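You operate a simulated robot arm through the tools that you are given. There is no shell and no other tool. Be economical: measure what you need, move in short steps, check, and stop when the job is done.

You are at the controls of a simulated robot arm. One attempt, no reset.

## Task
Wash the dotted ring, then slide it home on the mandrel.
Fine: lower the dip tray into the cleaning tank till the dirt is gone and raise it again.

It is judged by the outcome, as a careful person would: the job done as asked, and still so three seconds after it is handed in. It fails if anything else is knocked over, pushed out of place, dropped, spilled or broken.

## Robot
A 6-joint arm with a two-finger parallel gripper, fixed in place. Base frame: the origin is at the foot of the arm, x ahead of it, y to its left, z up; the work surface is at about z = 30. Units: mm, rad, N and s.
With the tool pointing down near the work surface it reaches from about 140 to 580 mm from the base axis. Its first joint turns from -1.152 to 1.152 rad. Payload 2.1 kg.
Tool frame: the origin (TCP) lies between the finger pads and is the grasp point; the fingertips stand 30 mm ahead of it; z points along the fingers, y is the line along which they close. The gripper opens to 94 mm. The fingers are 28 mm wide and 10 mm thick; the gripper's body (50 by 96 mm) begins 55 mm behind the TCP.
Orientation is told as [roll, pitch, yaw] about the base's x, y, z axes, in that order, counted from this pose: with the fingers straight down and closing along the base's y, the tool's x points along the base's -x, its y along +y and its z along -z.

## Interface
- The arm moves only by the tool send_rows. Its argument "series" is a list of rows, each a list of 3 entries, a list of its own where there are three numbers: the opening, from 0 (shut) to 1 (fully open), then the shift along the base's x, y, z in mm, then the turn, a rotation vector about the base's x, y, z in rad. In form: [[hand, [tx, ty, tz], [rx, ry, rz]], ...]. A call has 1 to 10 rows; each row shifts and turns the commanded pose from where the row before left it. A row lasts 0.2 s, in which the tool goes at most 50 mm and 0.15 rad; a call with a longer step from one row to the next is refused whole, and so is a gripper value outside its range. Where a pose cannot be reached the arm comes as near as it can. A force on the tool above 70 N (or 10 N above the force at the start of the call, whichever is more), or a blocked arm, ends the call early, and 0.2 s more pass. Each finger travels about 72 mm/s and halts on what it meets, pressing with about 40 N; the grip force reading is that of the motor and also rises with nothing between the fingers. The clock runs only during rows and for 0.2 s after the last one: add rows that do not move to give the fingers time. It gives the time, the measured TCP pose, the force on the tool (base axes), the opening and the grip force at its end, in the units of the frame above (readings bear some noise).
- Cameras (640 x 400 px; columns grow to the right, rows downward): "scene" is fixed at [58.1, -366.9, 513.1]; the picture's right is [0.84, -0.55, 0.00], its down [-0.17, -0.25, -0.95] and it looks along [0.52, 0.80, -0.30] (base axes); focal length 319 px, centre (320, 200). "wrist" rides on the gripper at [76, 14, -103] in the tool frame; the picture's right is [-0.18, 0.98, 0.00], its down [-0.75, -0.14, -0.64] and it looks along [-0.63, -0.12, 0.77] (tool axes); focal length 243 px, centre (320, 200). There is no depth. A picture from a camera that has moved, and an enlarged one, comes with that camera's place and axes in the base frame and with its lens. The place of the scene camera against the robot may be out by one fixed shift of up to 12 mm in any direction.
- get_image(camera): a new picture of that camera. No time passes.
- inspect(camera, box): a new picture of the part [left, top, right, bottom] of that camera's present view, enlarged. No time passes.
- job_done(): hands the job in; it is judged then, once.

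Work in short steps. Places have to be worked out from the pictures, the camera data and where the tool is seen: move nearer, look again, correct. Check each grasp and each placing, and mend what went wrong. You have 120 turns and 76 pictures in all, those below and enlarged ones among them. Open the gripper and draw the arm clear of the work before you hand the job in, unless the task says otherwise; then end with one line.

The tools are called after "Emit:" as name(argument=value, ...) on one line, values as JSON. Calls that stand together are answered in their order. send_rows: Moves the arm, as the interface text tells. Its arguments: {"type":"object","properties":{"series":{"type":"array"}},"required":["series"]} The other tools are called the same way: get_image (camera) takes a picture; inspect (camera, box) takes an enlarged picture of a part of a camera's view; job_done () hands the job in.

At the start:

```text
clock: 0.0
position: [271.7, 137.3, 448.5]
tool_rot: [0.0, -0.003, -0.002]
contact_force: [-0.9, -0.1, -0.2]
gripper_width: 94.1
finger_force: 0.1
```

scene: 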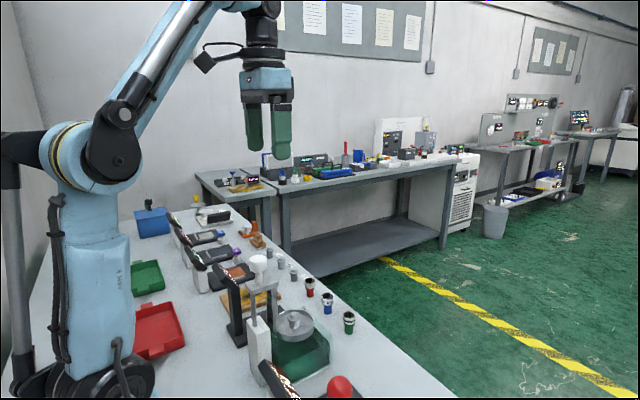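
wrist: 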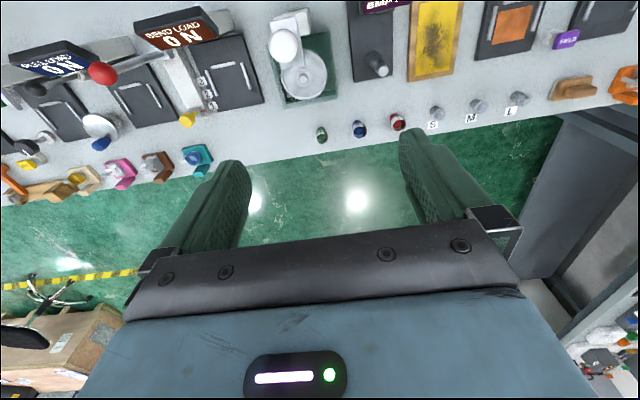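

I'll take enlarged looks at the work area in both views to identify the rings, tank and mandrel.

Emit:
inspect(camera="scene", box=[220, 240, 380, 400])

Emit:
inspect(camera="scene", box=[130, 180, 290, 300])

Emit:
inspect(camera="wrist", box=[240, 0, 540, 160])

```text
2.50 times, centred on (300, 320) of scene
camera zoom: at [58.1, -366.9, 513.1], right [0.84, -0.55, 0.0], down [-0.17, -0.25, -0.95], along [0.52, 0.8, -0.3], focal length 798 px, centre (370, -100)
```

zoom: 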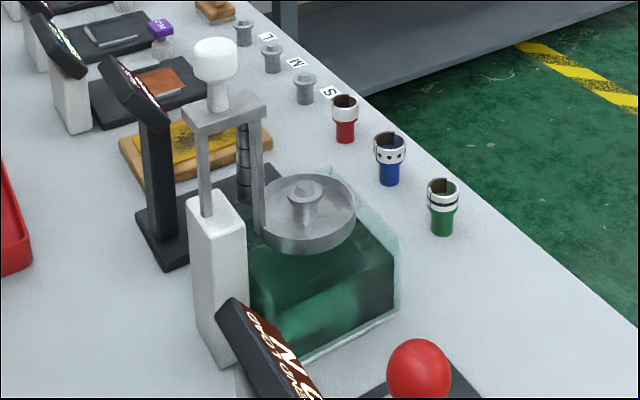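

```text
3.33 times, centred on (210, 240) of scene
camera zoom: at [58.1, -366.9, 513.1], right [0.84, -0.55, 0.0], down [-0.17, -0.25, -0.95], along [0.52, 0.8, -0.3], focal length 1064 px, centre (687, 67)
```

zoom: 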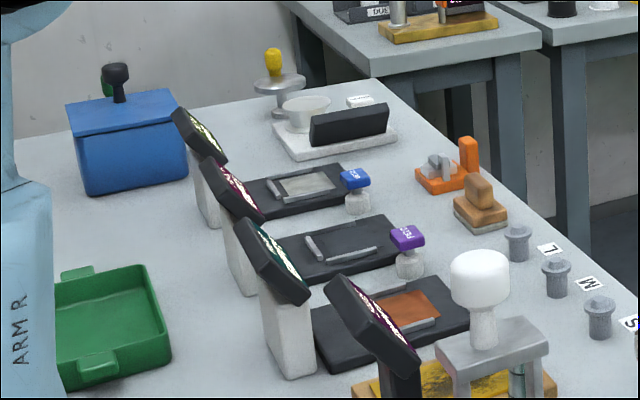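

```text
2.13 times, centred on (390, 80) of wrist
camera zoom: at [195.3, 152.3, 553.0], right [0.18, 0.98, 0.0], down [0.75, -0.14, 0.64], along [0.63, -0.12, -0.77], focal length 518 px, centre (171, 456)
```

zoom: 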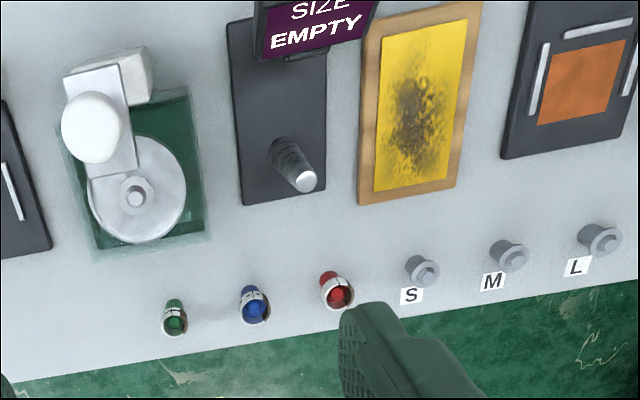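

The dotted ring sits on the blue post (about x 428, y 193). The tray hangs over the tank beside it, and the mandrel stands on the dark "SIZE EMPTY" plate. I'll move above the blue post for a closer look.

Emit:
send_rows(series=[[1, [22, 8, -32], [0, 0, 0]], [1, [22, 8, -32], [0, 0, 0]], [1, [22, 8, -32], [0, 0, 0]], [1, [22, 8, -32], [0, 0, 0]], [1, [22, 8, -32], [0, 0, 0]], [1, [22, 8, -32], [0, 0, 0]], [1, [22, 8, -32], [0, 0, 0]]])

Emit:
get_image(camera="wrist")

Emit:
get_image(camera="scene")

```text
clock: 1.6
position: [424.8, 190.7, 225.9]
tool_rot: [0.0, -0.002, 0.0]
contact_force: [0.8, 0.0, -0.1]
gripper_width: 94.2
finger_force: 0.0
```

```text
70 pictures are left
camera wrist: at [349.1, 205.7, 329.7], right [0.18, 0.98, 0.0], down [0.75, -0.14, 0.64], along [0.63, -0.12, -0.77], focal length 243 px, centre (320, 200)
```

wrist: 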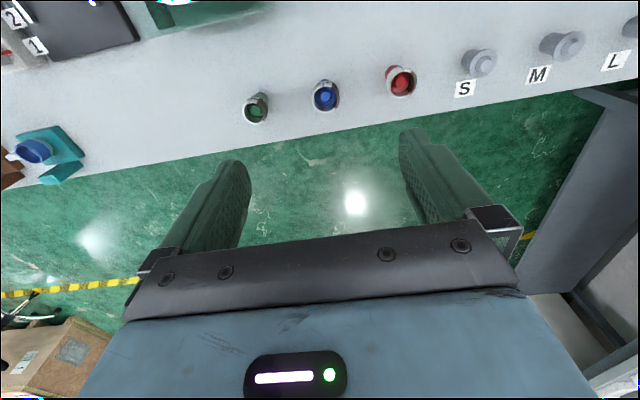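

```text
69 pictures are left
```

scene: 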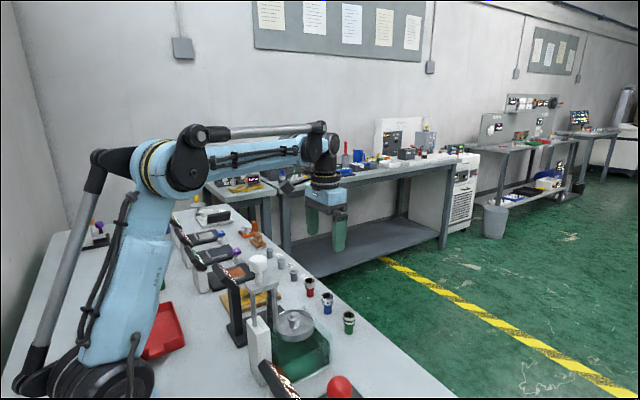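

The ring shows almost straight below. I'm zooming in for details and its height.

Emit:
inspect(camera="wrist", box=[230, 50, 430, 150])

Emit:
inspect(camera="scene", box=[290, 260, 370, 340])

Emit:
inspect(camera="scene", box=[220, 240, 340, 390])

```text
3.20 times, centred on (330, 100) of wrist
camera zoom: at [349.1, 205.7, 329.7], right [0.18, 0.98, 0.0], down [0.75, -0.14, 0.64], along [0.63, -0.12, -0.77], focal length 776 px, centre (288, 520)
```

zoom: 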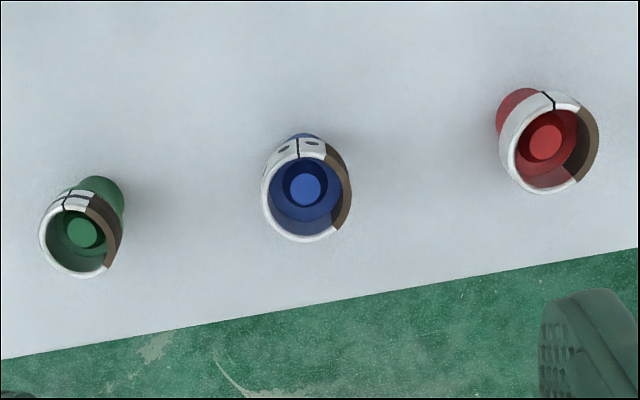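

```text
5.00 times, centred on (330, 300) of scene
camera zoom: at [58.1, -367.0, 513.1], right [0.84, -0.55, 0.0], down [-0.17, -0.25, -0.95], along [0.52, 0.8, -0.3], focal length 1596 px, centre (270, -300)
```

zoom: 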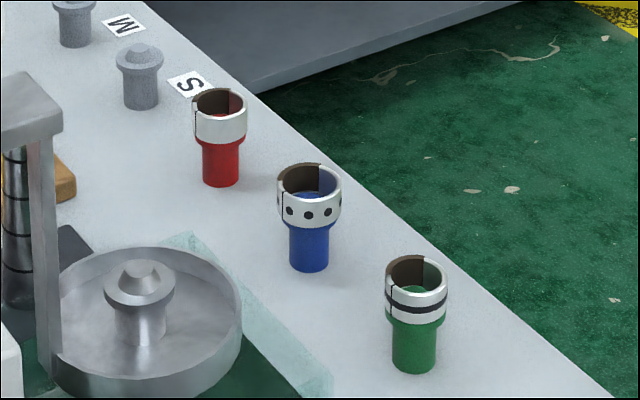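

```text
2.67 times, centred on (280, 315) of scene
camera zoom: at [58.1, -367.0, 513.1], right [0.84, -0.55, 0.0], down [-0.17, -0.25, -0.95], along [0.52, 0.8, -0.3], focal length 851 px, centre (427, -107)
```

zoom: 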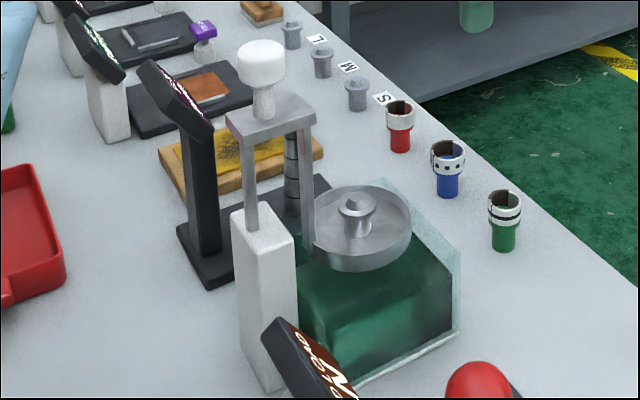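

The dotted ring is about 30 mm across, spans roughly z 57–75, and has a brown dirt patch. Before gripping it, I'll look at the tray and mandrel from above.

Emit:
send_rows(series=[[1, [-20, -14, 30], [0, 0, 0]], [1, [-22, -14, 30], [0, 0, 0]], [1, [-30, -14, 15], [0, 0, 0]], [1, [-30, -14, 5], [0, 0, 0]], [1, [-30, -14, 5], [0, 0, 0]], [1, [0, -14, 5], [0, 0, 0]]])

Emit:
get_image(camera="wrist")

```text
clock: 3.0
position: [291.8, 110.9, 314.9]
tool_rot: [0.0, -0.002, 0.002]
contact_force: [-0.6, 0.5, -0.4]
gripper_width: 94.1
finger_force: 0.1
```

```text
65 pictures are left
camera wrist: at [217.0, 124.7, 419.2], right [0.18, 0.98, 0.0], down [0.75, -0.14, 0.64], along [0.63, -0.12, -0.77], focal length 243 px, centre (320, 200)
```

wrist: 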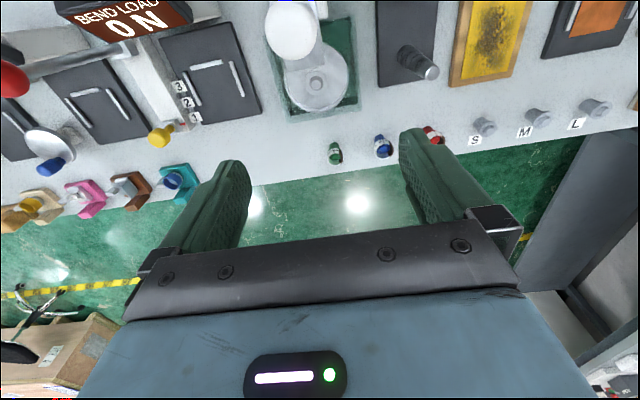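

Emit:
inspect(camera="wrist", box=[250, 0, 450, 125])

```text
3.20 times, centred on (350, 62) of wrist
camera zoom: at [217.0, 124.7, 419.2], right [0.18, 0.98, 0.0], down [0.75, -0.14, 0.64], along [0.63, -0.12, -0.77], focal length 776 px, centre (224, 640)
```

zoom: 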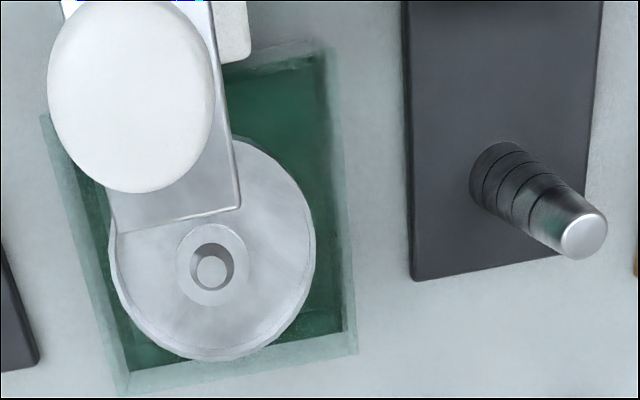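

Tray peg is at about (290, 105), with the handle beam to its −x side; the mandrel is vertical. Now I return over the blue post, lower, to measure the ring precisely.

Emit:
send_rows(series=[[1, [27, 17, -20], [0, 0, 0]], [1, [27, 17, -25], [0, 0, 0]], [1, [27, 17, -30], [0, 0, 0]], [1, [27, 17, -30], [0, 0, 0]], [1, [28, 18, -30], [0, 0, 0]], [1, [0, 0, -30], [0, 0, 0]], [1, [0, 0, -20], [0, 0, 0]]])

Emit:
get_image(camera="wrist")

Emit:
inspect(camera="scene", box=[280, 230, 380, 340])

```text
clock: 4.6
position: [429.6, 196.0, 131.4]
tool_rot: [0.002, -0.002, 0.001]
contact_force: [0.8, 0.8, 0.3]
gripper_width: 93.9
finger_force: 0.0
```

```text
63 pictures are left
camera wrist: at [353.3, 210.8, 234.4], right [0.18, 0.98, 0.0], down [0.75, -0.14, 0.64], along [0.63, -0.12, -0.77], focal length 243 px, centre (320, 200)
```

wrist: 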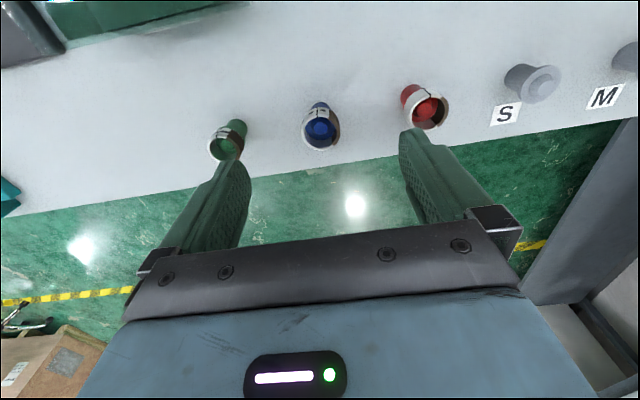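

```text
3.64 times, centred on (330, 285) of scene
camera zoom: at [58.1, -366.9, 513.1], right [0.84, -0.55, 0.0], down [-0.17, -0.25, -0.95], along [0.52, 0.8, -0.3], focal length 1160 px, centre (284, -109)
```

zoom: 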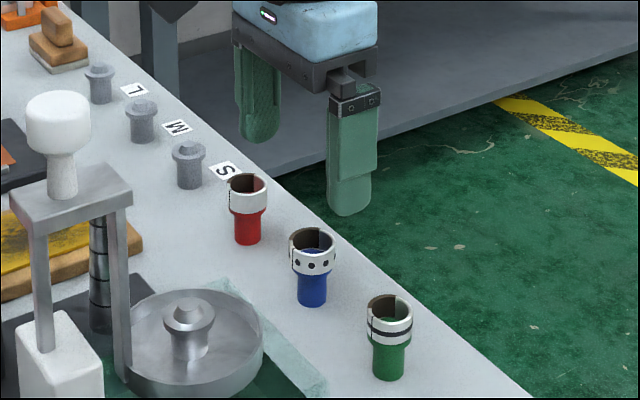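

Triangulated heights are ambiguous, so I'll half-close the fingers (clear of neighbouring rings), descend 35 mm and compare fingertips with the ring directly.

Emit:
send_rows(series=[[0.6, [0, 0, 0], [0, 0, 0]], [0.6, [0, 0.5, -5], [0, 0, 0]], [0.6, [0, 0, -15], [0, 0, 0]], [0.6, [0, 0, -15], [0, 0, 0]]])

Emit:
inspect(camera="wrist", box=[200, 80, 440, 230])

Emit:
inspect(camera="scene", box=[280, 230, 380, 340])

```text
clock: 5.6
position: [430.6, 195.8, 94.3]
tool_rot: [0.001, -0.001, -0.001]
contact_force: [0.2, 0.5, -0.1]
gripper_width: 56.5
finger_force: 0.0
```

```text
2.67 times, centred on (320, 155) of wrist
camera zoom: at [355.4, 210.7, 198.1], right [0.18, 0.98, 0.0], down [0.75, -0.14, 0.64], along [0.63, -0.12, -0.77], focal length 647 px, centre (320, 320)
```

zoom: 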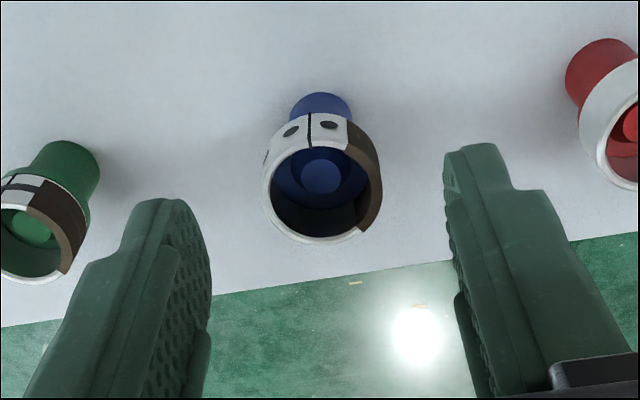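

```text
3.64 times, centred on (330, 285) of scene
camera zoom: at [58.1, -366.9, 513.1], right [0.84, -0.55, 0.0], down [-0.17, -0.25, -0.95], along [0.52, 0.8, -0.3], focal length 1160 px, centre (284, -109)
```

zoom: 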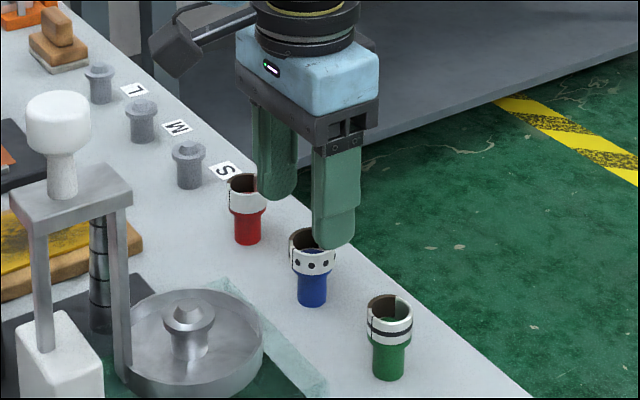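

The ring's rim now measures at about (436, 196, z≈48), roughly 32 mm across, so it's lower than first thought. I shift +6 in x and descend a further 22 mm, with the fingers straddling it.

Emit:
send_rows(series=[[0.6, [6, 0, 0], [0, 0, 0]], [0.6, [0, 0, -11], [0, 0, 0]], [0.6, [0, 0, -11], [0, 0, 0]]])

Emit:
inspect(camera="wrist", box=[200, 80, 440, 230])

Emit:
inspect(camera="scene", box=[280, 230, 380, 340])

```text
clock: 6.4
position: [436.8, 196.4, 71.7]
tool_rot: [-0.001, -0.001, 0.001]
contact_force: [0.1, -1.2, -0.4]
gripper_width: 56.1
finger_force: 0.1
```

```text
2.67 times, centred on (320, 155) of wrist
camera zoom: at [359.7, 211.4, 175.0], right [0.18, 0.98, 0.0], down [0.75, -0.14, 0.64], along [0.63, -0.12, -0.77], focal length 647 px, centre (320, 320)
```

zoom: 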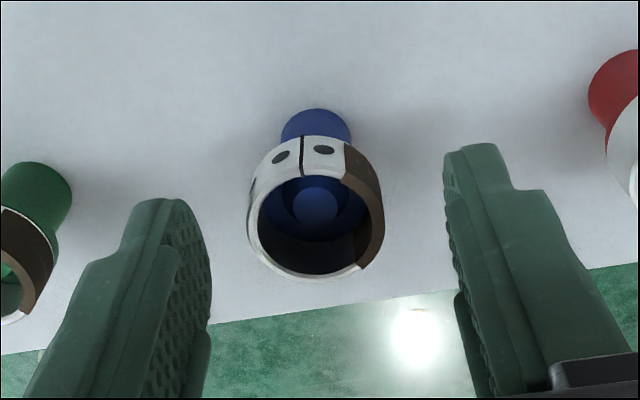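

```text
3.64 times, centred on (330, 285) of scene
camera zoom: at [58.1, -366.9, 513.1], right [0.84, -0.55, 0.0], down [-0.17, -0.25, -0.95], along [0.52, 0.8, -0.3], focal length 1160 px, centre (284, -109)
```

zoom: 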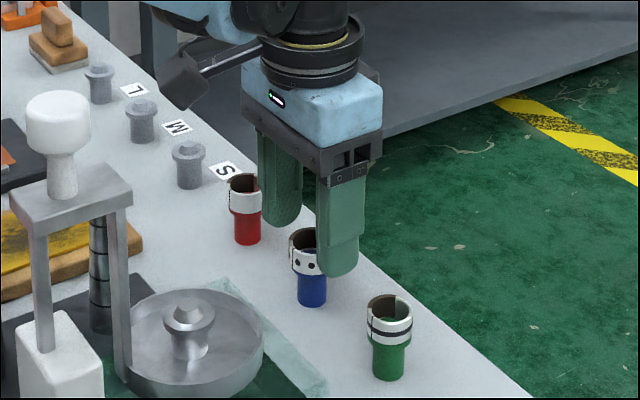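

Ring rim reads about (438, 196, 46). I drop another 12 mm so the tips come near the ring's lower edge, then check in the scene view.

Emit:
send_rows(series=[[0.6, [1, 0, -6], [0, 0, 0]], [0.6, [0, 0, -6], [0, 0, 0]]])

Emit:
inspect(camera="scene", box=[290, 260, 360, 330])

Emit:
inspect(camera="wrist", box=[200, 80, 440, 230])

```text
clock: 7.0
position: [438.2, 196.2, 59.0]
tool_rot: [-0.001, 0.0, -0.002]
contact_force: [0.2, -0.6, 0.2]
gripper_width: 56.4
finger_force: 0.0
```

```text
5.71 times, centred on (325, 295) of scene
camera zoom: at [58.1, -366.9, 513.1], right [0.84, -0.55, 0.0], down [-0.17, -0.25, -0.95], along [0.52, 0.8, -0.3], focal length 1824 px, centre (291, -343)
```

zoom: 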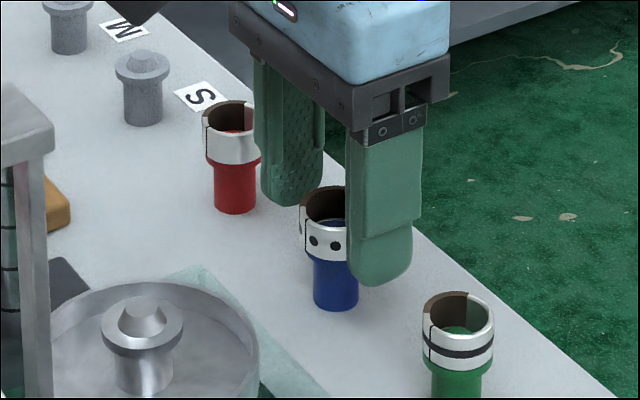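

```text
2.67 times, centred on (320, 155) of wrist
camera zoom: at [361.1, 210.8, 164.3], right [0.18, 0.98, 0.0], down [0.75, -0.14, 0.64], along [0.63, -0.12, -0.77], focal length 647 px, centre (320, 320)
```

zoom: 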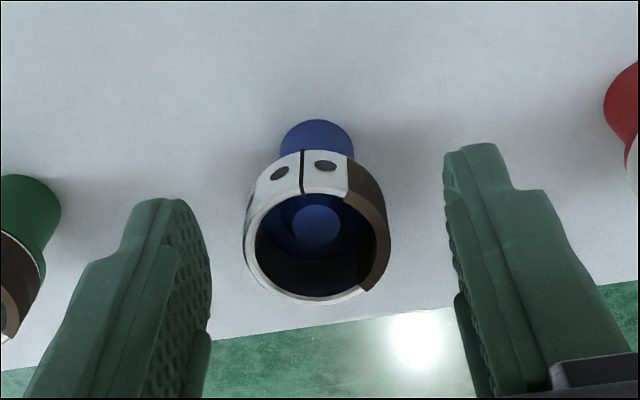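

Tips are about 3–4 mm below the ring's lower edge and the ring is centred. I raise 3 mm to avoid the post's lip, then close.

Emit:
send_rows(series=[[0.6, [-1, 0, 3], [0, 0, 0]], [0.45, [0, 0, 0], [0, 0, 0]], [0.35, [0, 0, 0], [0, 0, 0]], [0.25, [0, 0, 0], [0, 0, 0]], [0.2, [0, 0, 0], [0, 0, 0]], [0.2, [0, 0, 0], [0, 0, 0]]])

Emit:
inspect(camera="wrist", box=[200, 80, 440, 230])

```text
clock: 8.4
position: [435.0, 195.7, 63.4]
tool_rot: [-0.001, -0.001, 0.0]
contact_force: [-0.1, -0.5, 3.5]
gripper_width: 29.1
finger_force: 40.2
```

```text
2.67 times, centred on (320, 155) of wrist
camera zoom: at [359.6, 210.8, 167.0], right [0.18, 0.98, 0.0], down [0.75, -0.14, 0.64], along [0.63, -0.12, -0.77], focal length 647 px, centre (320, 320)
```

zoom: 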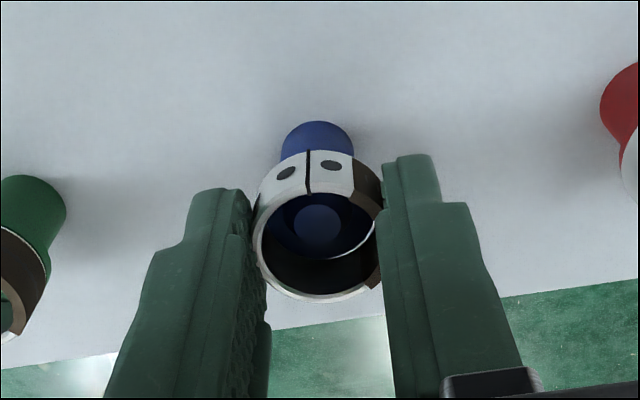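

Gripped at 29 mm with 40 N. I lift gently and check the ring came along.

Emit:
send_rows(series=[[0.2, [0, 0, 10], [0, 0, 0]], [0.2, [0, 0, 20], [0, 0, 0]], [0.2, [0, 0, 30], [0, 0, 0]], [0.2, [0, 0, 30], [0, 0, 0]], [0.2, [0, 0, 0], [0, 0, 0]]])

Emit:
inspect(camera="wrist", box=[200, 80, 440, 230])

Emit:
inspect(camera="scene", box=[290, 200, 390, 310])

```text
clock: 9.6
position: [435.9, 194.4, 153.2]
tool_rot: [-0.001, -0.001, 0.0]
contact_force: [0.3, 0.6, -1.3]
gripper_width: 29.4
finger_force: 40.0
```

```text
2.67 times, centred on (320, 155) of wrist
camera zoom: at [360.0, 210.0, 256.8], right [0.18, 0.98, 0.0], down [0.75, -0.14, 0.64], along [0.63, -0.12, -0.77], focal length 647 px, centre (320, 320)
```

zoom: 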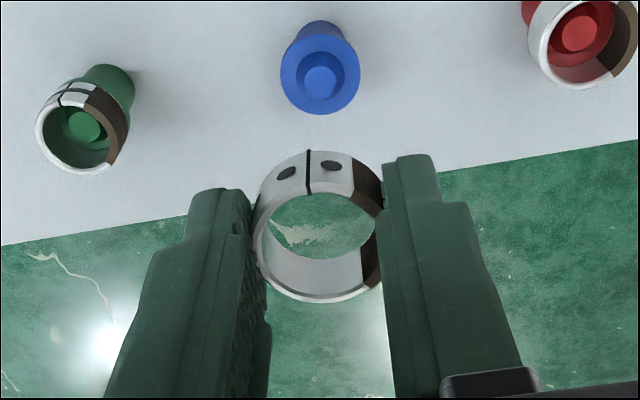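

```text
3.64 times, centred on (340, 255) of scene
camera zoom: at [58.1, -366.9, 513.1], right [0.84, -0.55, 0.0], down [-0.17, -0.25, -0.95], along [0.52, 0.8, -0.3], focal length 1160 px, centre (247, 0)
```

zoom: 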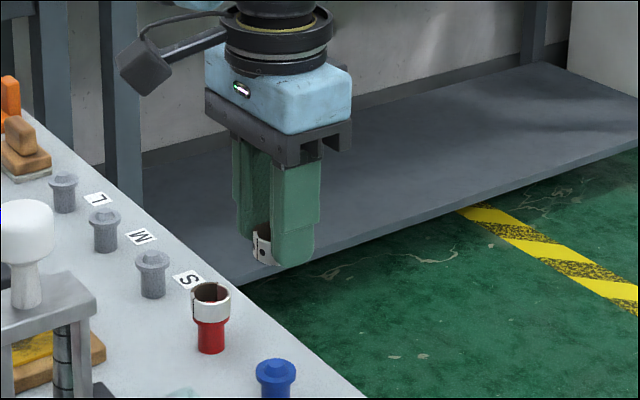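

The ring is firmly held. Over the tray, the wrist camera, which hangs on the −x side, would come onto the handle knob (top about z 250). I'll raise the arm and turn the tool 180° so the camera points away, starting with a half turn to test the joint.

Emit:
send_rows(series=[[0.2, [-5, 0, 40], [0, 0, 0.14]], [0.2, [-5, 0, 40], [0, 0, 0.14]], [0.2, [-5, 0, 20], [0, 0, 0.14]], [0.2, [0, 0, 0], [0, 0, 0.145]], [0.2, [0, 0, 0], [0, 0, 0.145]], [0.2, [0, 0, 0], [0, 0, 0.145]], [0.2, [0, 0, 0], [0, 0, 0.145]], [0.2, [0, 0, 0], [0, 0, 0.145]], [0.2, [0, 0, 0], [0, 0, 0.145]], [0.2, [0, 0, 0], [0, 0, 0.145]]])

```text
clock: 11.8
position: [420.9, 195.8, 253.2]
tool_rot: [-0.001, -0.002, 1.437]
contact_force: [0.0, 0.1, -0.7]
gripper_width: 29.2
finger_force: 39.8
```

Rotation works smoothly; I continue toward 180°.

Emit:
send_rows(series=[[0.2, [0, 0, 0], [0, 0, 0.145]], [0.2, [0, 0, 0], [0, 0, 0.145]], [0.2, [0, 0, 0], [0, 0, 0.145]], [0.2, [0, 0, 0], [0, 0, 0.145]], [0.2, [0, 0, 0], [0, 0, 0.145]], [0.2, [0, 0, 0], [0, 0, 0.145]], [0.2, [0, 0, 0], [0, 0, 0.145]], [0.2, [0, 0, 0], [0, 0, 0.145]], [0.2, [0, 0, 0], [0, 0, 0.145]], [0.2, [0, 0, 0], [0, 0, 0.145]]])

Emit:
get_image(camera="wrist")

```text
clock: 14.0
position: [420.5, 196.4, 254.3]
tool_rot: [-0.001, -0.003, 2.886]
contact_force: [0.1, 0.3, -0.7]
gripper_width: 29.3
finger_force: 40.2
```

```text
52 pictures are left
camera wrist: at [490.4, 163.4, 358.6], right [-0.43, -0.91, 0.0], down [-0.69, 0.33, 0.64], along [-0.58, 0.27, -0.77], focal length 243 px, centre (320, 200)
```

wrist: 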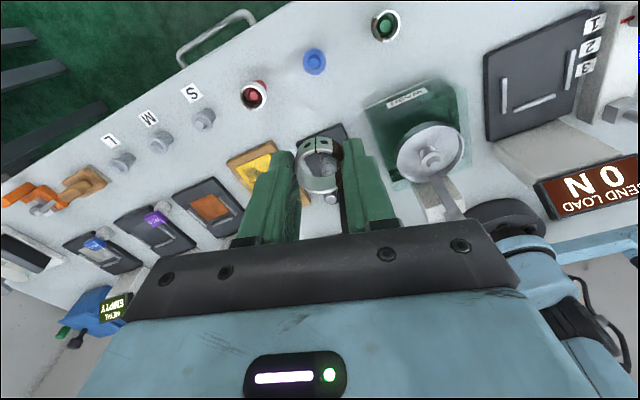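

The half turn is reachable. I finish it and move to above the tray, keeping high.

Emit:
send_rows(series=[[0.2, [0, 0, 0], [0, 0, 0.1275]], [0.2, [0, 0, 0], [0, 0, 0.1275]], [0.2, [-24, -18, 0], [0, 0, 0]], [0.2, [-24, -18, 0], [0, 0, 0]], [0.2, [-24, -18, 0], [0, 0, 0]], [0.2, [-24, -18, 0], [0, 0, 0]], [0.2, [-24, -18, 0], [0, 0, 0]], [0.2, [0, 0, 0], [0, 0, 0]]])

Emit:
get_image(camera="wrist")

Emit:
inspect(camera="scene", box=[220, 200, 360, 370])

```text
clock: 15.8
position: [301.2, 106.1, 252.7]
tool_rot: [0.001, -0.004, 3.14]
contact_force: [0.9, -0.4, -0.1]
gripper_width: 29.4
finger_force: 40.3
```

```text
51 pictures are left
camera wrist: at [377.4, 91.0, 357.2], right [-0.19, -0.98, 0.0], down [-0.75, 0.14, 0.64], along [-0.63, 0.12, -0.77], focal length 243 px, centre (320, 200)
```

wrist: 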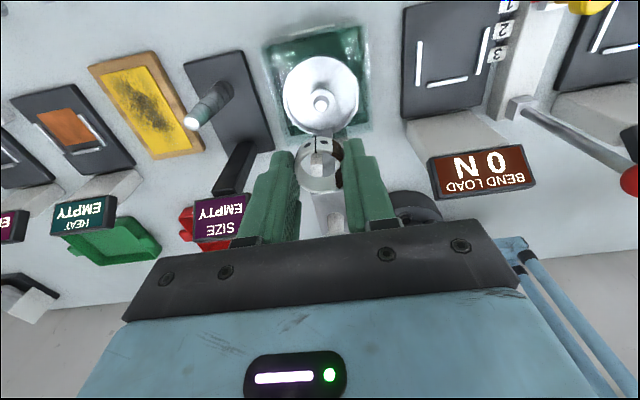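

```text
2.35 times, centred on (290, 285) of scene
camera zoom: at [58.1, -367.0, 513.1], right [0.84, -0.55, 0.0], down [-0.17, -0.25, -0.95], along [0.52, 0.8, -0.3], focal length 751 px, centre (391, 0)
```

zoom: 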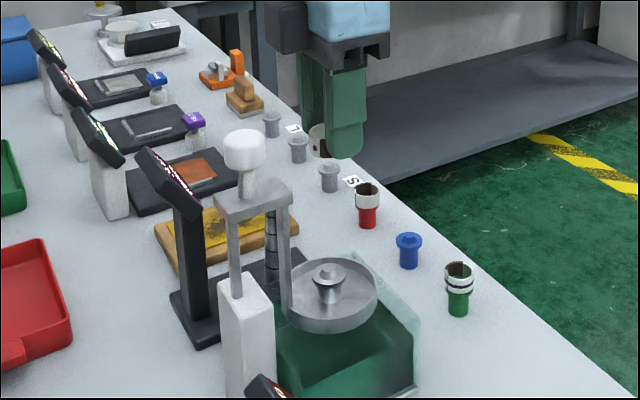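

The tool is turned and above the tray. I'll zoom in on the peg and held ring to align them.

Emit:
inspect(camera="wrist", box=[250, 20, 410, 220])

```text
2.00 times, centred on (330, 120) of wrist
camera zoom: at [377.4, 91.0, 357.2], right [-0.19, -0.98, 0.0], down [-0.75, 0.14, 0.64], along [-0.63, 0.12, -0.77], focal length 485 px, centre (300, 360)
```

zoom: 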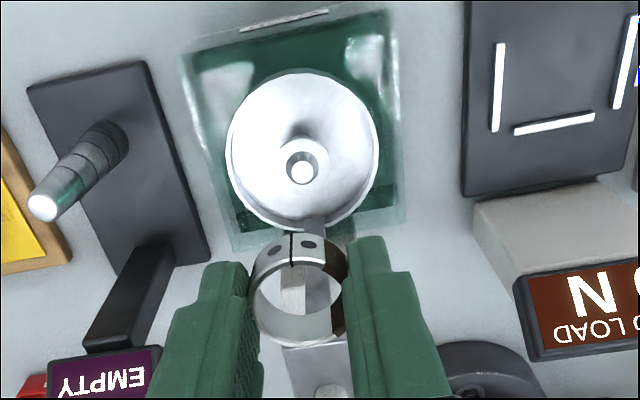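

Triangulating from opposite views puts the tray peg's flange at (296, 104.8, z≈104), with the beam end at x≈260. I align and descend to z 165 for a check.

Emit:
send_rows(series=[[0.2, [-5, -1.3, 0], [0, 0, 0]], [0.2, [0, 0, -25], [0, 0, 0]], [0.2, [0, 0, -25], [0, 0, 0]], [0.2, [0, 0, -25], [0, 0, 0]], [0.2, [0, 0, -12], [0, 0, 0]], [0.2, [0, 0, 0], [0, 0, 0]]])

Emit:
inspect(camera="wrist", box=[230, 60, 410, 200])

Emit:
inspect(camera="scene", box=[230, 220, 350, 350])

```text
clock: 17.2
position: [293.5, 102.9, 166.1]
tool_rot: [0.001, 0.0, 3.141]
contact_force: [0.1, 0.1, -0.1]
gripper_width: 29.4
finger_force: 39.8
```

```text
2.86 times, centred on (320, 130) of wrist
camera zoom: at [370.7, 89.2, 269.7], right [-0.19, -0.98, 0.0], down [-0.75, 0.14, 0.64], along [-0.63, 0.12, -0.77], focal length 693 px, centre (320, 400)
```

zoom: 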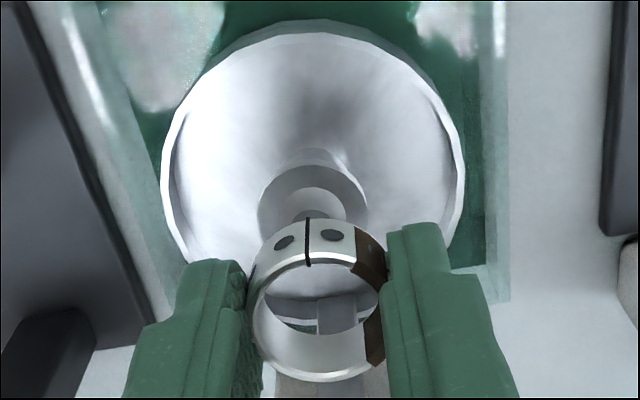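

```text
3.08 times, centred on (290, 285) of scene
camera zoom: at [58.1, -366.9, 513.1], right [0.84, -0.55, 0.0], down [-0.17, -0.25, -0.95], along [0.52, 0.8, -0.3], focal length 982 px, centre (412, -62)
```

zoom: 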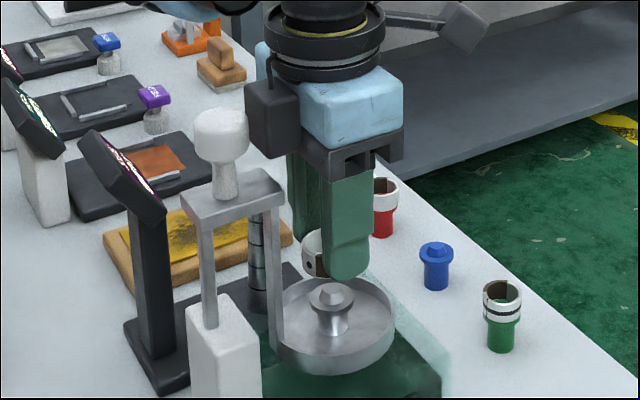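

A dark box on the gripper's opposite side (bottom ≈ TCP+58) would land on the handle beam (top z≈205, end x≈258) in this orientation. Going back to a yaw of about −20° should clear both the beam and the knob, so I rise and turn back.

Emit:
send_rows(series=[[0.2, [0, 0, 30], [0, 0, 0]], [0.2, [0, 0, 30], [0, 0, 0]], [0.2, [0, 0, 30], [0, 0, -0.14]], [0.2, [2, 2, 10], [0, 0, -0.145]], [0.2, [0, 0, 0], [0, 0, -0.145]], [0.2, [0, 0, 0], [0, 0, -0.145]], [0.2, [0, 0, 0], [0, 0, -0.145]], [0.2, [0, 0, 0], [0, 0, -0.145]], [0.2, [0, 0, 0], [0, 0, -0.145]], [0.2, [0, 0, 0], [0, 0, -0.145]]])

Emit:
send_rows(series=[[0.2, [0, 0, 0], [0, 0, -0.145]], [0.2, [0, 0, 0], [0, 0, -0.145]], [0.2, [0, 0, 0], [0, 0, -0.145]], [0.2, [0, 0, 0], [0, 0, -0.145]], [0.2, [0, 0, 0], [0, 0, -0.145]], [0.2, [0, 0, 0], [0, 0, -0.145]], [0.2, [0, 0, 0], [0, 0, -0.145]], [0.2, [0, 0, 0], [0, 0, -0.145]], [0.2, [0, 0, 0], [0, 0, -0.145]], [0.2, [0, 0, 0], [0, 0, -0.145]]])

Emit:
send_rows(series=[[0.2, [0, 0, 0], [0, 0, -0.145]], [0.2, [0, 0, 0], [0, 0, -0.145]], [0.2, [0, 0, 0], [0, 0, -0.145]], [0.2, [0, 0, 0], [0, 0, -0.145]], [0.2, [0, 0, 0], [0, 0, -0.145]], [0.2, [0, 0, 0], [0, 0, -0.16]]])

```text
clock: 19.4
position: [296.8, 106.4, 267.1]
tool_rot: [0.0, -0.001, 1.984]
contact_force: [0.1, 0.0, 0.2]
gripper_width: 29.2
finger_force: 39.8
```

```text
clock: 21.6
position: [298.0, 107.5, 267.4]
tool_rot: [0.002, 0.0, 0.53]
contact_force: [-0.4, -0.6, -0.4]
gripper_width: 29.3
finger_force: 39.8
```

```text
refused: row 6 steps farther than a row can; nothing moved
```

Only the last call was refused (step slightly too large). I finish the turn to −0.35 rad in smaller steps.

Emit:
send_rows(series=[[0.2, [-1, -0.5, 0], [0, 0, -0.126]], [0.2, [-1, -0.5, 0], [0, 0, -0.126]], [0.2, [-1, -0.5, 0], [0, 0, -0.126]], [0.2, [0, -1, -10], [0, 0, -0.126]], [0.2, [0, 0, -25], [0, 0, -0.126]], [0.2, [0, 0, -25], [0, 0, -0.126]], [0.2, [0, 0, -25], [0, 0, -0.126]], [0.2, [0, 0, -10], [0, 0, 0]], [0.2, [0, 0, 0], [0, 0, 0]]])

Emit:
inspect(camera="wrist", box=[230, 40, 410, 200])

Emit:
inspect(camera="scene", box=[230, 220, 350, 350])

```text
clock: 23.6
position: [292.6, 104.4, 170.1]
tool_rot: [0.001, -0.003, -0.35]
contact_force: [-0.3, 0.5, 0.0]
gripper_width: 29.5
finger_force: 39.9
```

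```text
2.50 times, centred on (320, 120) of wrist
camera zoom: at [225.9, 144.6, 274.2], right [0.51, 0.86, 0.0], down [0.66, -0.39, 0.64], along [0.55, -0.33, -0.77], focal length 606 px, centre (320, 400)
```

zoom: 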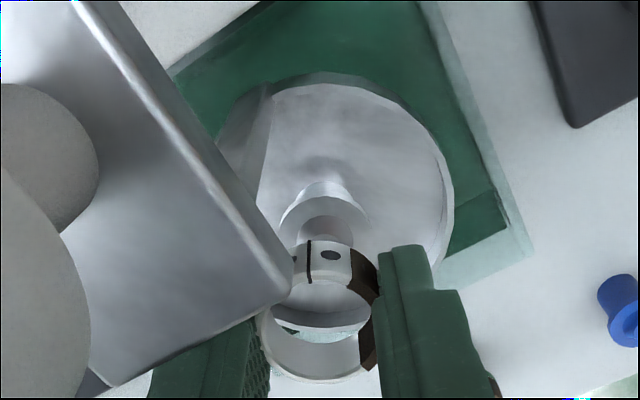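

```text
3.08 times, centred on (290, 285) of scene
camera zoom: at [58.1, -366.9, 513.1], right [0.84, -0.55, 0.0], down [-0.17, -0.25, -0.95], along [0.52, 0.8, -0.3], focal length 982 px, centre (412, -62)
```

zoom: 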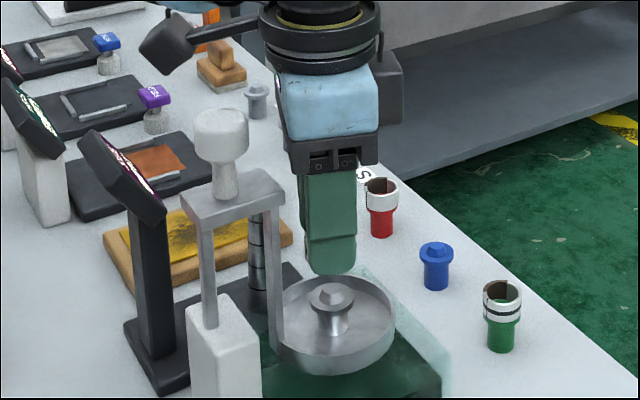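

The box is now away on the +x side. Clearance to beam and knob is only a few mm, so I lean the tool slightly toward +x (0.1 rad), compensate, and descend to z≈150 to check.

Emit:
send_rows(series=[[0.2, [1.5, 0.5, 0], [0, 0.05, 0]], [0.2, [1.5, 0.5, 0], [0, 0.05, 0]], [0.2, [0, 0, -10], [0, 0, 0]], [0.2, [0, 0, -10], [0, 0, 0]], [0.2, [0, 0, 0], [0, 0, 0]]])

Emit:
inspect(camera="wrist", box=[230, 60, 410, 200])

Emit:
inspect(camera="scene", box=[250, 220, 340, 340])

```text
clock: 24.8
position: [297.1, 106.2, 153.4]
tool_rot: [-0.035, 0.092, -0.348]
contact_force: [0.6, 0.4, -1.4]
gripper_width: 29.4
finger_force: 40.3
```

```text
2.86 times, centred on (320, 130) of wrist
camera zoom: at [240.5, 145.6, 262.5], right [0.51, 0.86, -0.05], down [0.72, -0.39, 0.57], along [0.48, -0.33, -0.82], focal length 693 px, centre (320, 400)
```

zoom: 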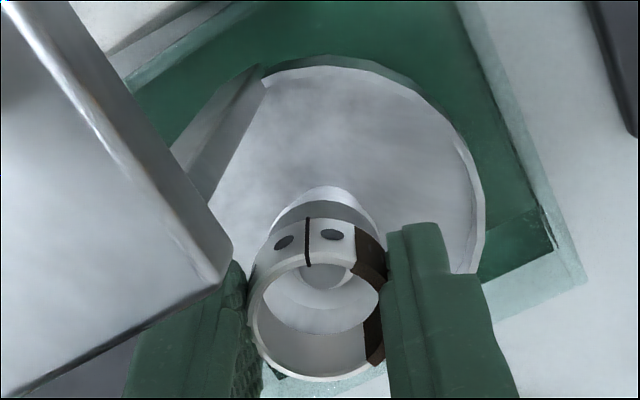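

```text
3.33 times, centred on (295, 280) of scene
camera zoom: at [58.1, -366.9, 513.1], right [0.84, -0.55, 0.0], down [-0.17, -0.25, -0.95], along [0.52, 0.8, -0.3], focal length 1064 px, centre (403, -67)
```

zoom: 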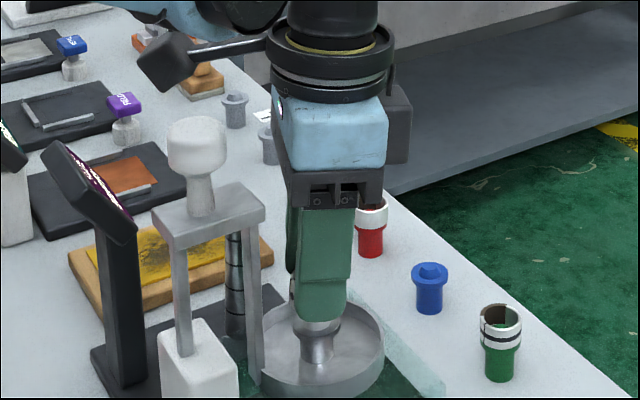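

Ring centre ≈ (296, 105.7) and peg ≈ (295.7, 104.8): aligned within about 1 mm, and the scene shows a gap to the beam. I descend in small steps, watching the force.

Emit:
send_rows(series=[[0.2, [0, -0.8, -4], [0, 0, 0]], [0.2, [0, 0, -4], [0, 0, 0]], [0.2, [0, 0, -2], [0, 0, 0]], [0.2, [0, 0, 0], [0, 0, 0]]])

Emit:
inspect(camera="wrist", box=[230, 60, 410, 200])

Emit:
inspect(camera="scene", box=[250, 220, 340, 340])

```text
clock: 25.8
position: [296.7, 104.2, 142.2]
tool_rot: [-0.034, 0.091, -0.35]
contact_force: [0.7, 0.9, -0.3]
gripper_width: 29.4
finger_force: 40.6
```

```text
2.86 times, centred on (320, 130) of wrist
camera zoom: at [241.1, 144.1, 252.4], right [0.51, 0.86, -0.05], down [0.72, -0.39, 0.57], along [0.48, -0.33, -0.82], focal length 693 px, centre (320, 400)
```

zoom: 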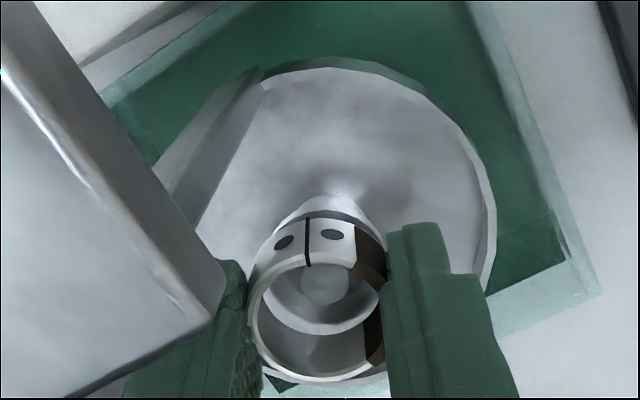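

```text
3.33 times, centred on (295, 280) of scene
camera zoom: at [58.1, -366.9, 513.1], right [0.84, -0.55, 0.0], down [-0.17, -0.25, -0.95], along [0.52, 0.8, -0.3], focal length 1064 px, centre (403, -67)
```

zoom: 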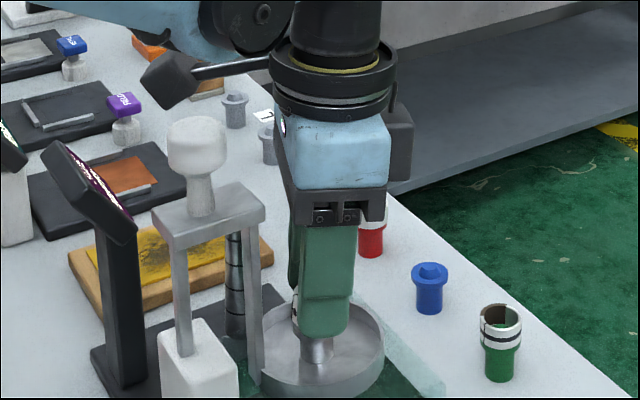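

The flange is now just beneath the ring and no force shows yet. I go down a few more mm.

Emit:
send_rows(series=[[0.2, [0, 0, -2], [0, 0, 0]], [0.2, [0, 0, -2], [0, 0, 0]], [0.2, [0, 0, -1], [0, 0, 0]], [0.2, [0, 0, 0], [0, 0, 0]]])

Emit:
inspect(camera="wrist", box=[270, 110, 370, 200])

```text
clock: 26.8
position: [296.8, 105.9, 136.6]
tool_rot: [-0.035, 0.094, -0.348]
contact_force: [0.4, 0.4, -0.5]
gripper_width: 29.4
finger_force: 39.5
```

```text
4.44 times, centred on (320, 155) of wrist
camera zoom: at [240.5, 144.5, 247.0], right [0.51, 0.86, -0.05], down [0.72, -0.39, 0.57], along [0.48, -0.33, -0.82], focal length 1078 px, centre (320, 400)
```

zoom: 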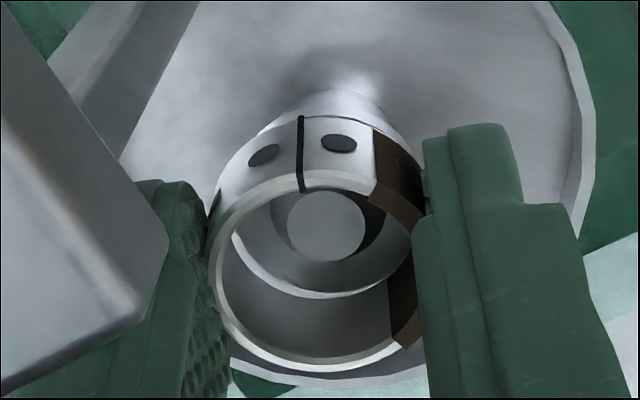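

Concentric, with a small gap remaining. I continue down in 1.5 mm steps until contact.

Emit:
send_rows(series=[[0.2, [0, 0, -1.5], [0, 0, 0]], [0.2, [0, 0, -1.5], [0, 0, 0]], [0.2, [0, 0, 0], [0, 0, 0]]])

Emit:
inspect(camera="wrist", box=[270, 110, 370, 200])

Emit:
inspect(camera="scene", box=[250, 220, 340, 340])

```text
clock: 27.6
position: [296.0, 104.1, 134.1]
tool_rot: [-0.036, 0.092, -0.348]
contact_force: [0.6, 0.2, 0.8]
gripper_width: 29.5
finger_force: 40.1
```

```text
4.44 times, centred on (320, 155) of wrist
camera zoom: at [240.4, 144.2, 244.2], right [0.51, 0.86, -0.05], down [0.72, -0.39, 0.57], along [0.48, -0.33, -0.82], focal length 1078 px, centre (320, 400)
```

zoom: 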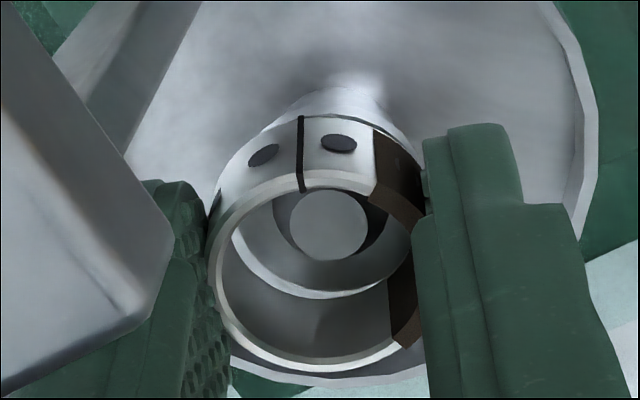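

```text
3.33 times, centred on (295, 280) of scene
camera zoom: at [58.1, -366.9, 513.1], right [0.84, -0.55, 0.0], down [-0.17, -0.25, -0.95], along [0.52, 0.8, -0.3], focal length 1064 px, centre (403, -67)
```

zoom: 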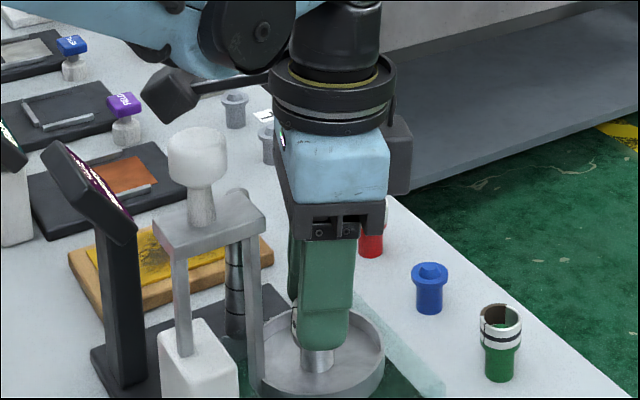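

The handle has sunk a little, so the ring is resting on the peg. I open the fingers modestly to release it.

Emit:
send_rows(series=[[0.36, [0, 0, 0], [0, 0, 0]], [0.42, [0, 0, 0], [0, 0, 0]], [0.42, [0, 0, 0], [0, 0, 0]]])

Emit:
inspect(camera="wrist", box=[250, 80, 390, 200])

```text
clock: 28.4
position: [297.1, 104.7, 134.2]
tool_rot: [-0.036, 0.091, -0.347]
contact_force: [-0.1, -0.4, -0.9]
gripper_width: 39.6
finger_force: 0.1
```

```text
3.33 times, centred on (320, 140) of wrist
camera zoom: at [240.4, 144.2, 244.3], right [0.51, 0.86, -0.05], down [0.72, -0.39, 0.57], along [0.48, -0.33, -0.82], focal length 809 px, centre (320, 400)
```

zoom: 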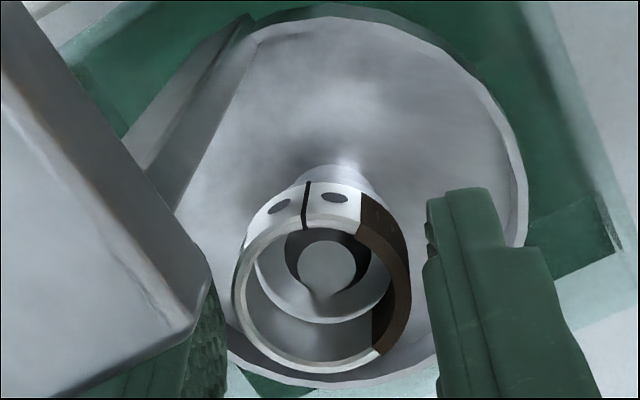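

The ring rests on the peg, released. I retract straight up and look.

Emit:
send_rows(series=[[0.42, [0.5, 0, 10], [0, 0, 0]], [0.42, [0.5, 0, 15], [0, 0, 0]], [0.42, [0, 0, 20], [0, 0, 0]], [0.42, [0, 0, 30], [0, 0, 0]], [0.42, [0, 0, 30], [0, -0.05, 0]], [0.42, [0, 0, 0], [0, -0.05, 0]]])

Emit:
inspect(camera="scene", box=[220, 220, 350, 350])

Emit:
get_image(camera="wrist")

```text
clock: 29.8
position: [298.9, 104.9, 237.7]
tool_rot: [0.0, -0.002, -0.347]
contact_force: [0.1, 0.5, -0.1]
gripper_width: 39.7
finger_force: 0.0
```

```text
3.08 times, centred on (285, 285) of scene
camera zoom: at [58.1, -366.9, 513.1], right [0.84, -0.55, 0.0], down [-0.17, -0.25, -0.95], along [0.52, 0.8, -0.3], focal length 982 px, centre (428, -62)
```

zoom: 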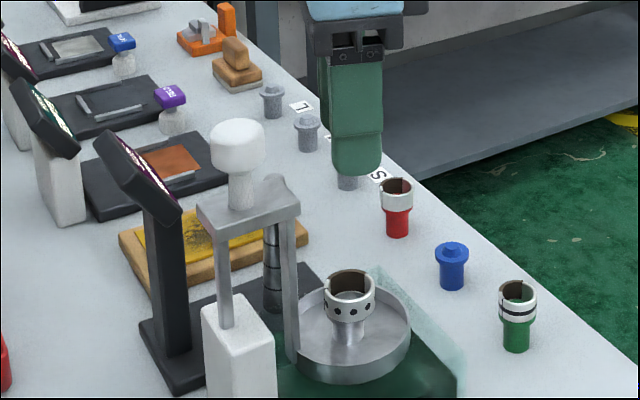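

```text
35 pictures are left
camera wrist: at [232.5, 144.2, 342.7], right [0.51, 0.86, 0.0], down [0.66, -0.39, 0.64], along [0.56, -0.33, -0.76], focal length 243 px, centre (320, 200)
```

wrist: 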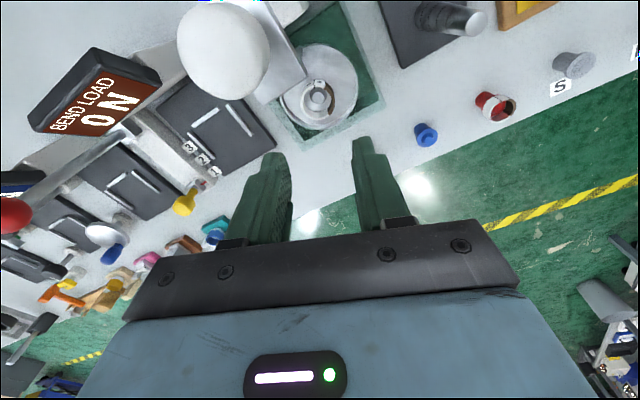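

The ring sits neatly on the tray peg. Next is the handle knob at about (229, 105), so I rise, turn back to yaw 0 and go over it, opening the fingers.

Emit:
send_rows(series=[[0.7, [0, 0, 35], [0, 0, 0]], [0.7, [0, 0, 35], [0, 0, 0.12]], [0.7, [-23, 0, 5], [0, 0, 0.12]], [0.7, [-23, 0, 0], [0, 0, 0.11]], [0.7, [-23, 0, 0], [0, 0, 0]], [0.7, [0, 0, 0], [0, 0, 0]]])

Emit:
get_image(camera="wrist")

Emit:
inspect(camera="scene", box=[200, 150, 340, 370])

```text
clock: 31.2
position: [229.7, 103.9, 312.7]
tool_rot: [-0.001, -0.001, 0.003]
contact_force: [-0.6, 0.2, -0.3]
gripper_width: 65.7
finger_force: 0.2
```

```text
34 pictures are left
camera wrist: at [152.8, 118.3, 418.1], right [0.18, 0.98, 0.0], down [0.75, -0.14, 0.64], along [0.63, -0.12, -0.77], focal length 243 px, centre (320, 200)
```

wrist: 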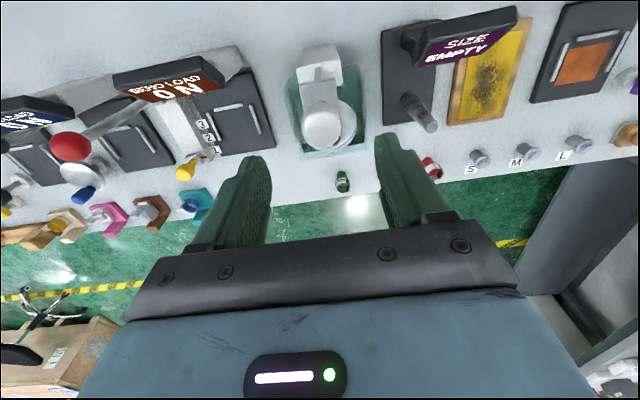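

```text
1.82 times, centred on (270, 260) of scene
camera zoom: at [58.1, -366.9, 513.1], right [0.84, -0.55, 0.0], down [-0.17, -0.25, -0.95], along [0.52, 0.8, -0.3], focal length 580 px, centre (411, 91)
```

zoom: 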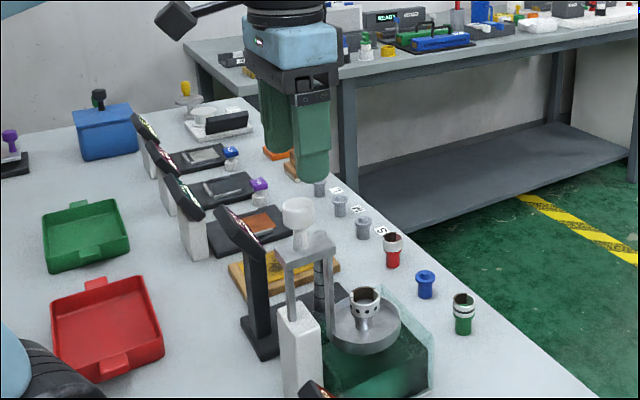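

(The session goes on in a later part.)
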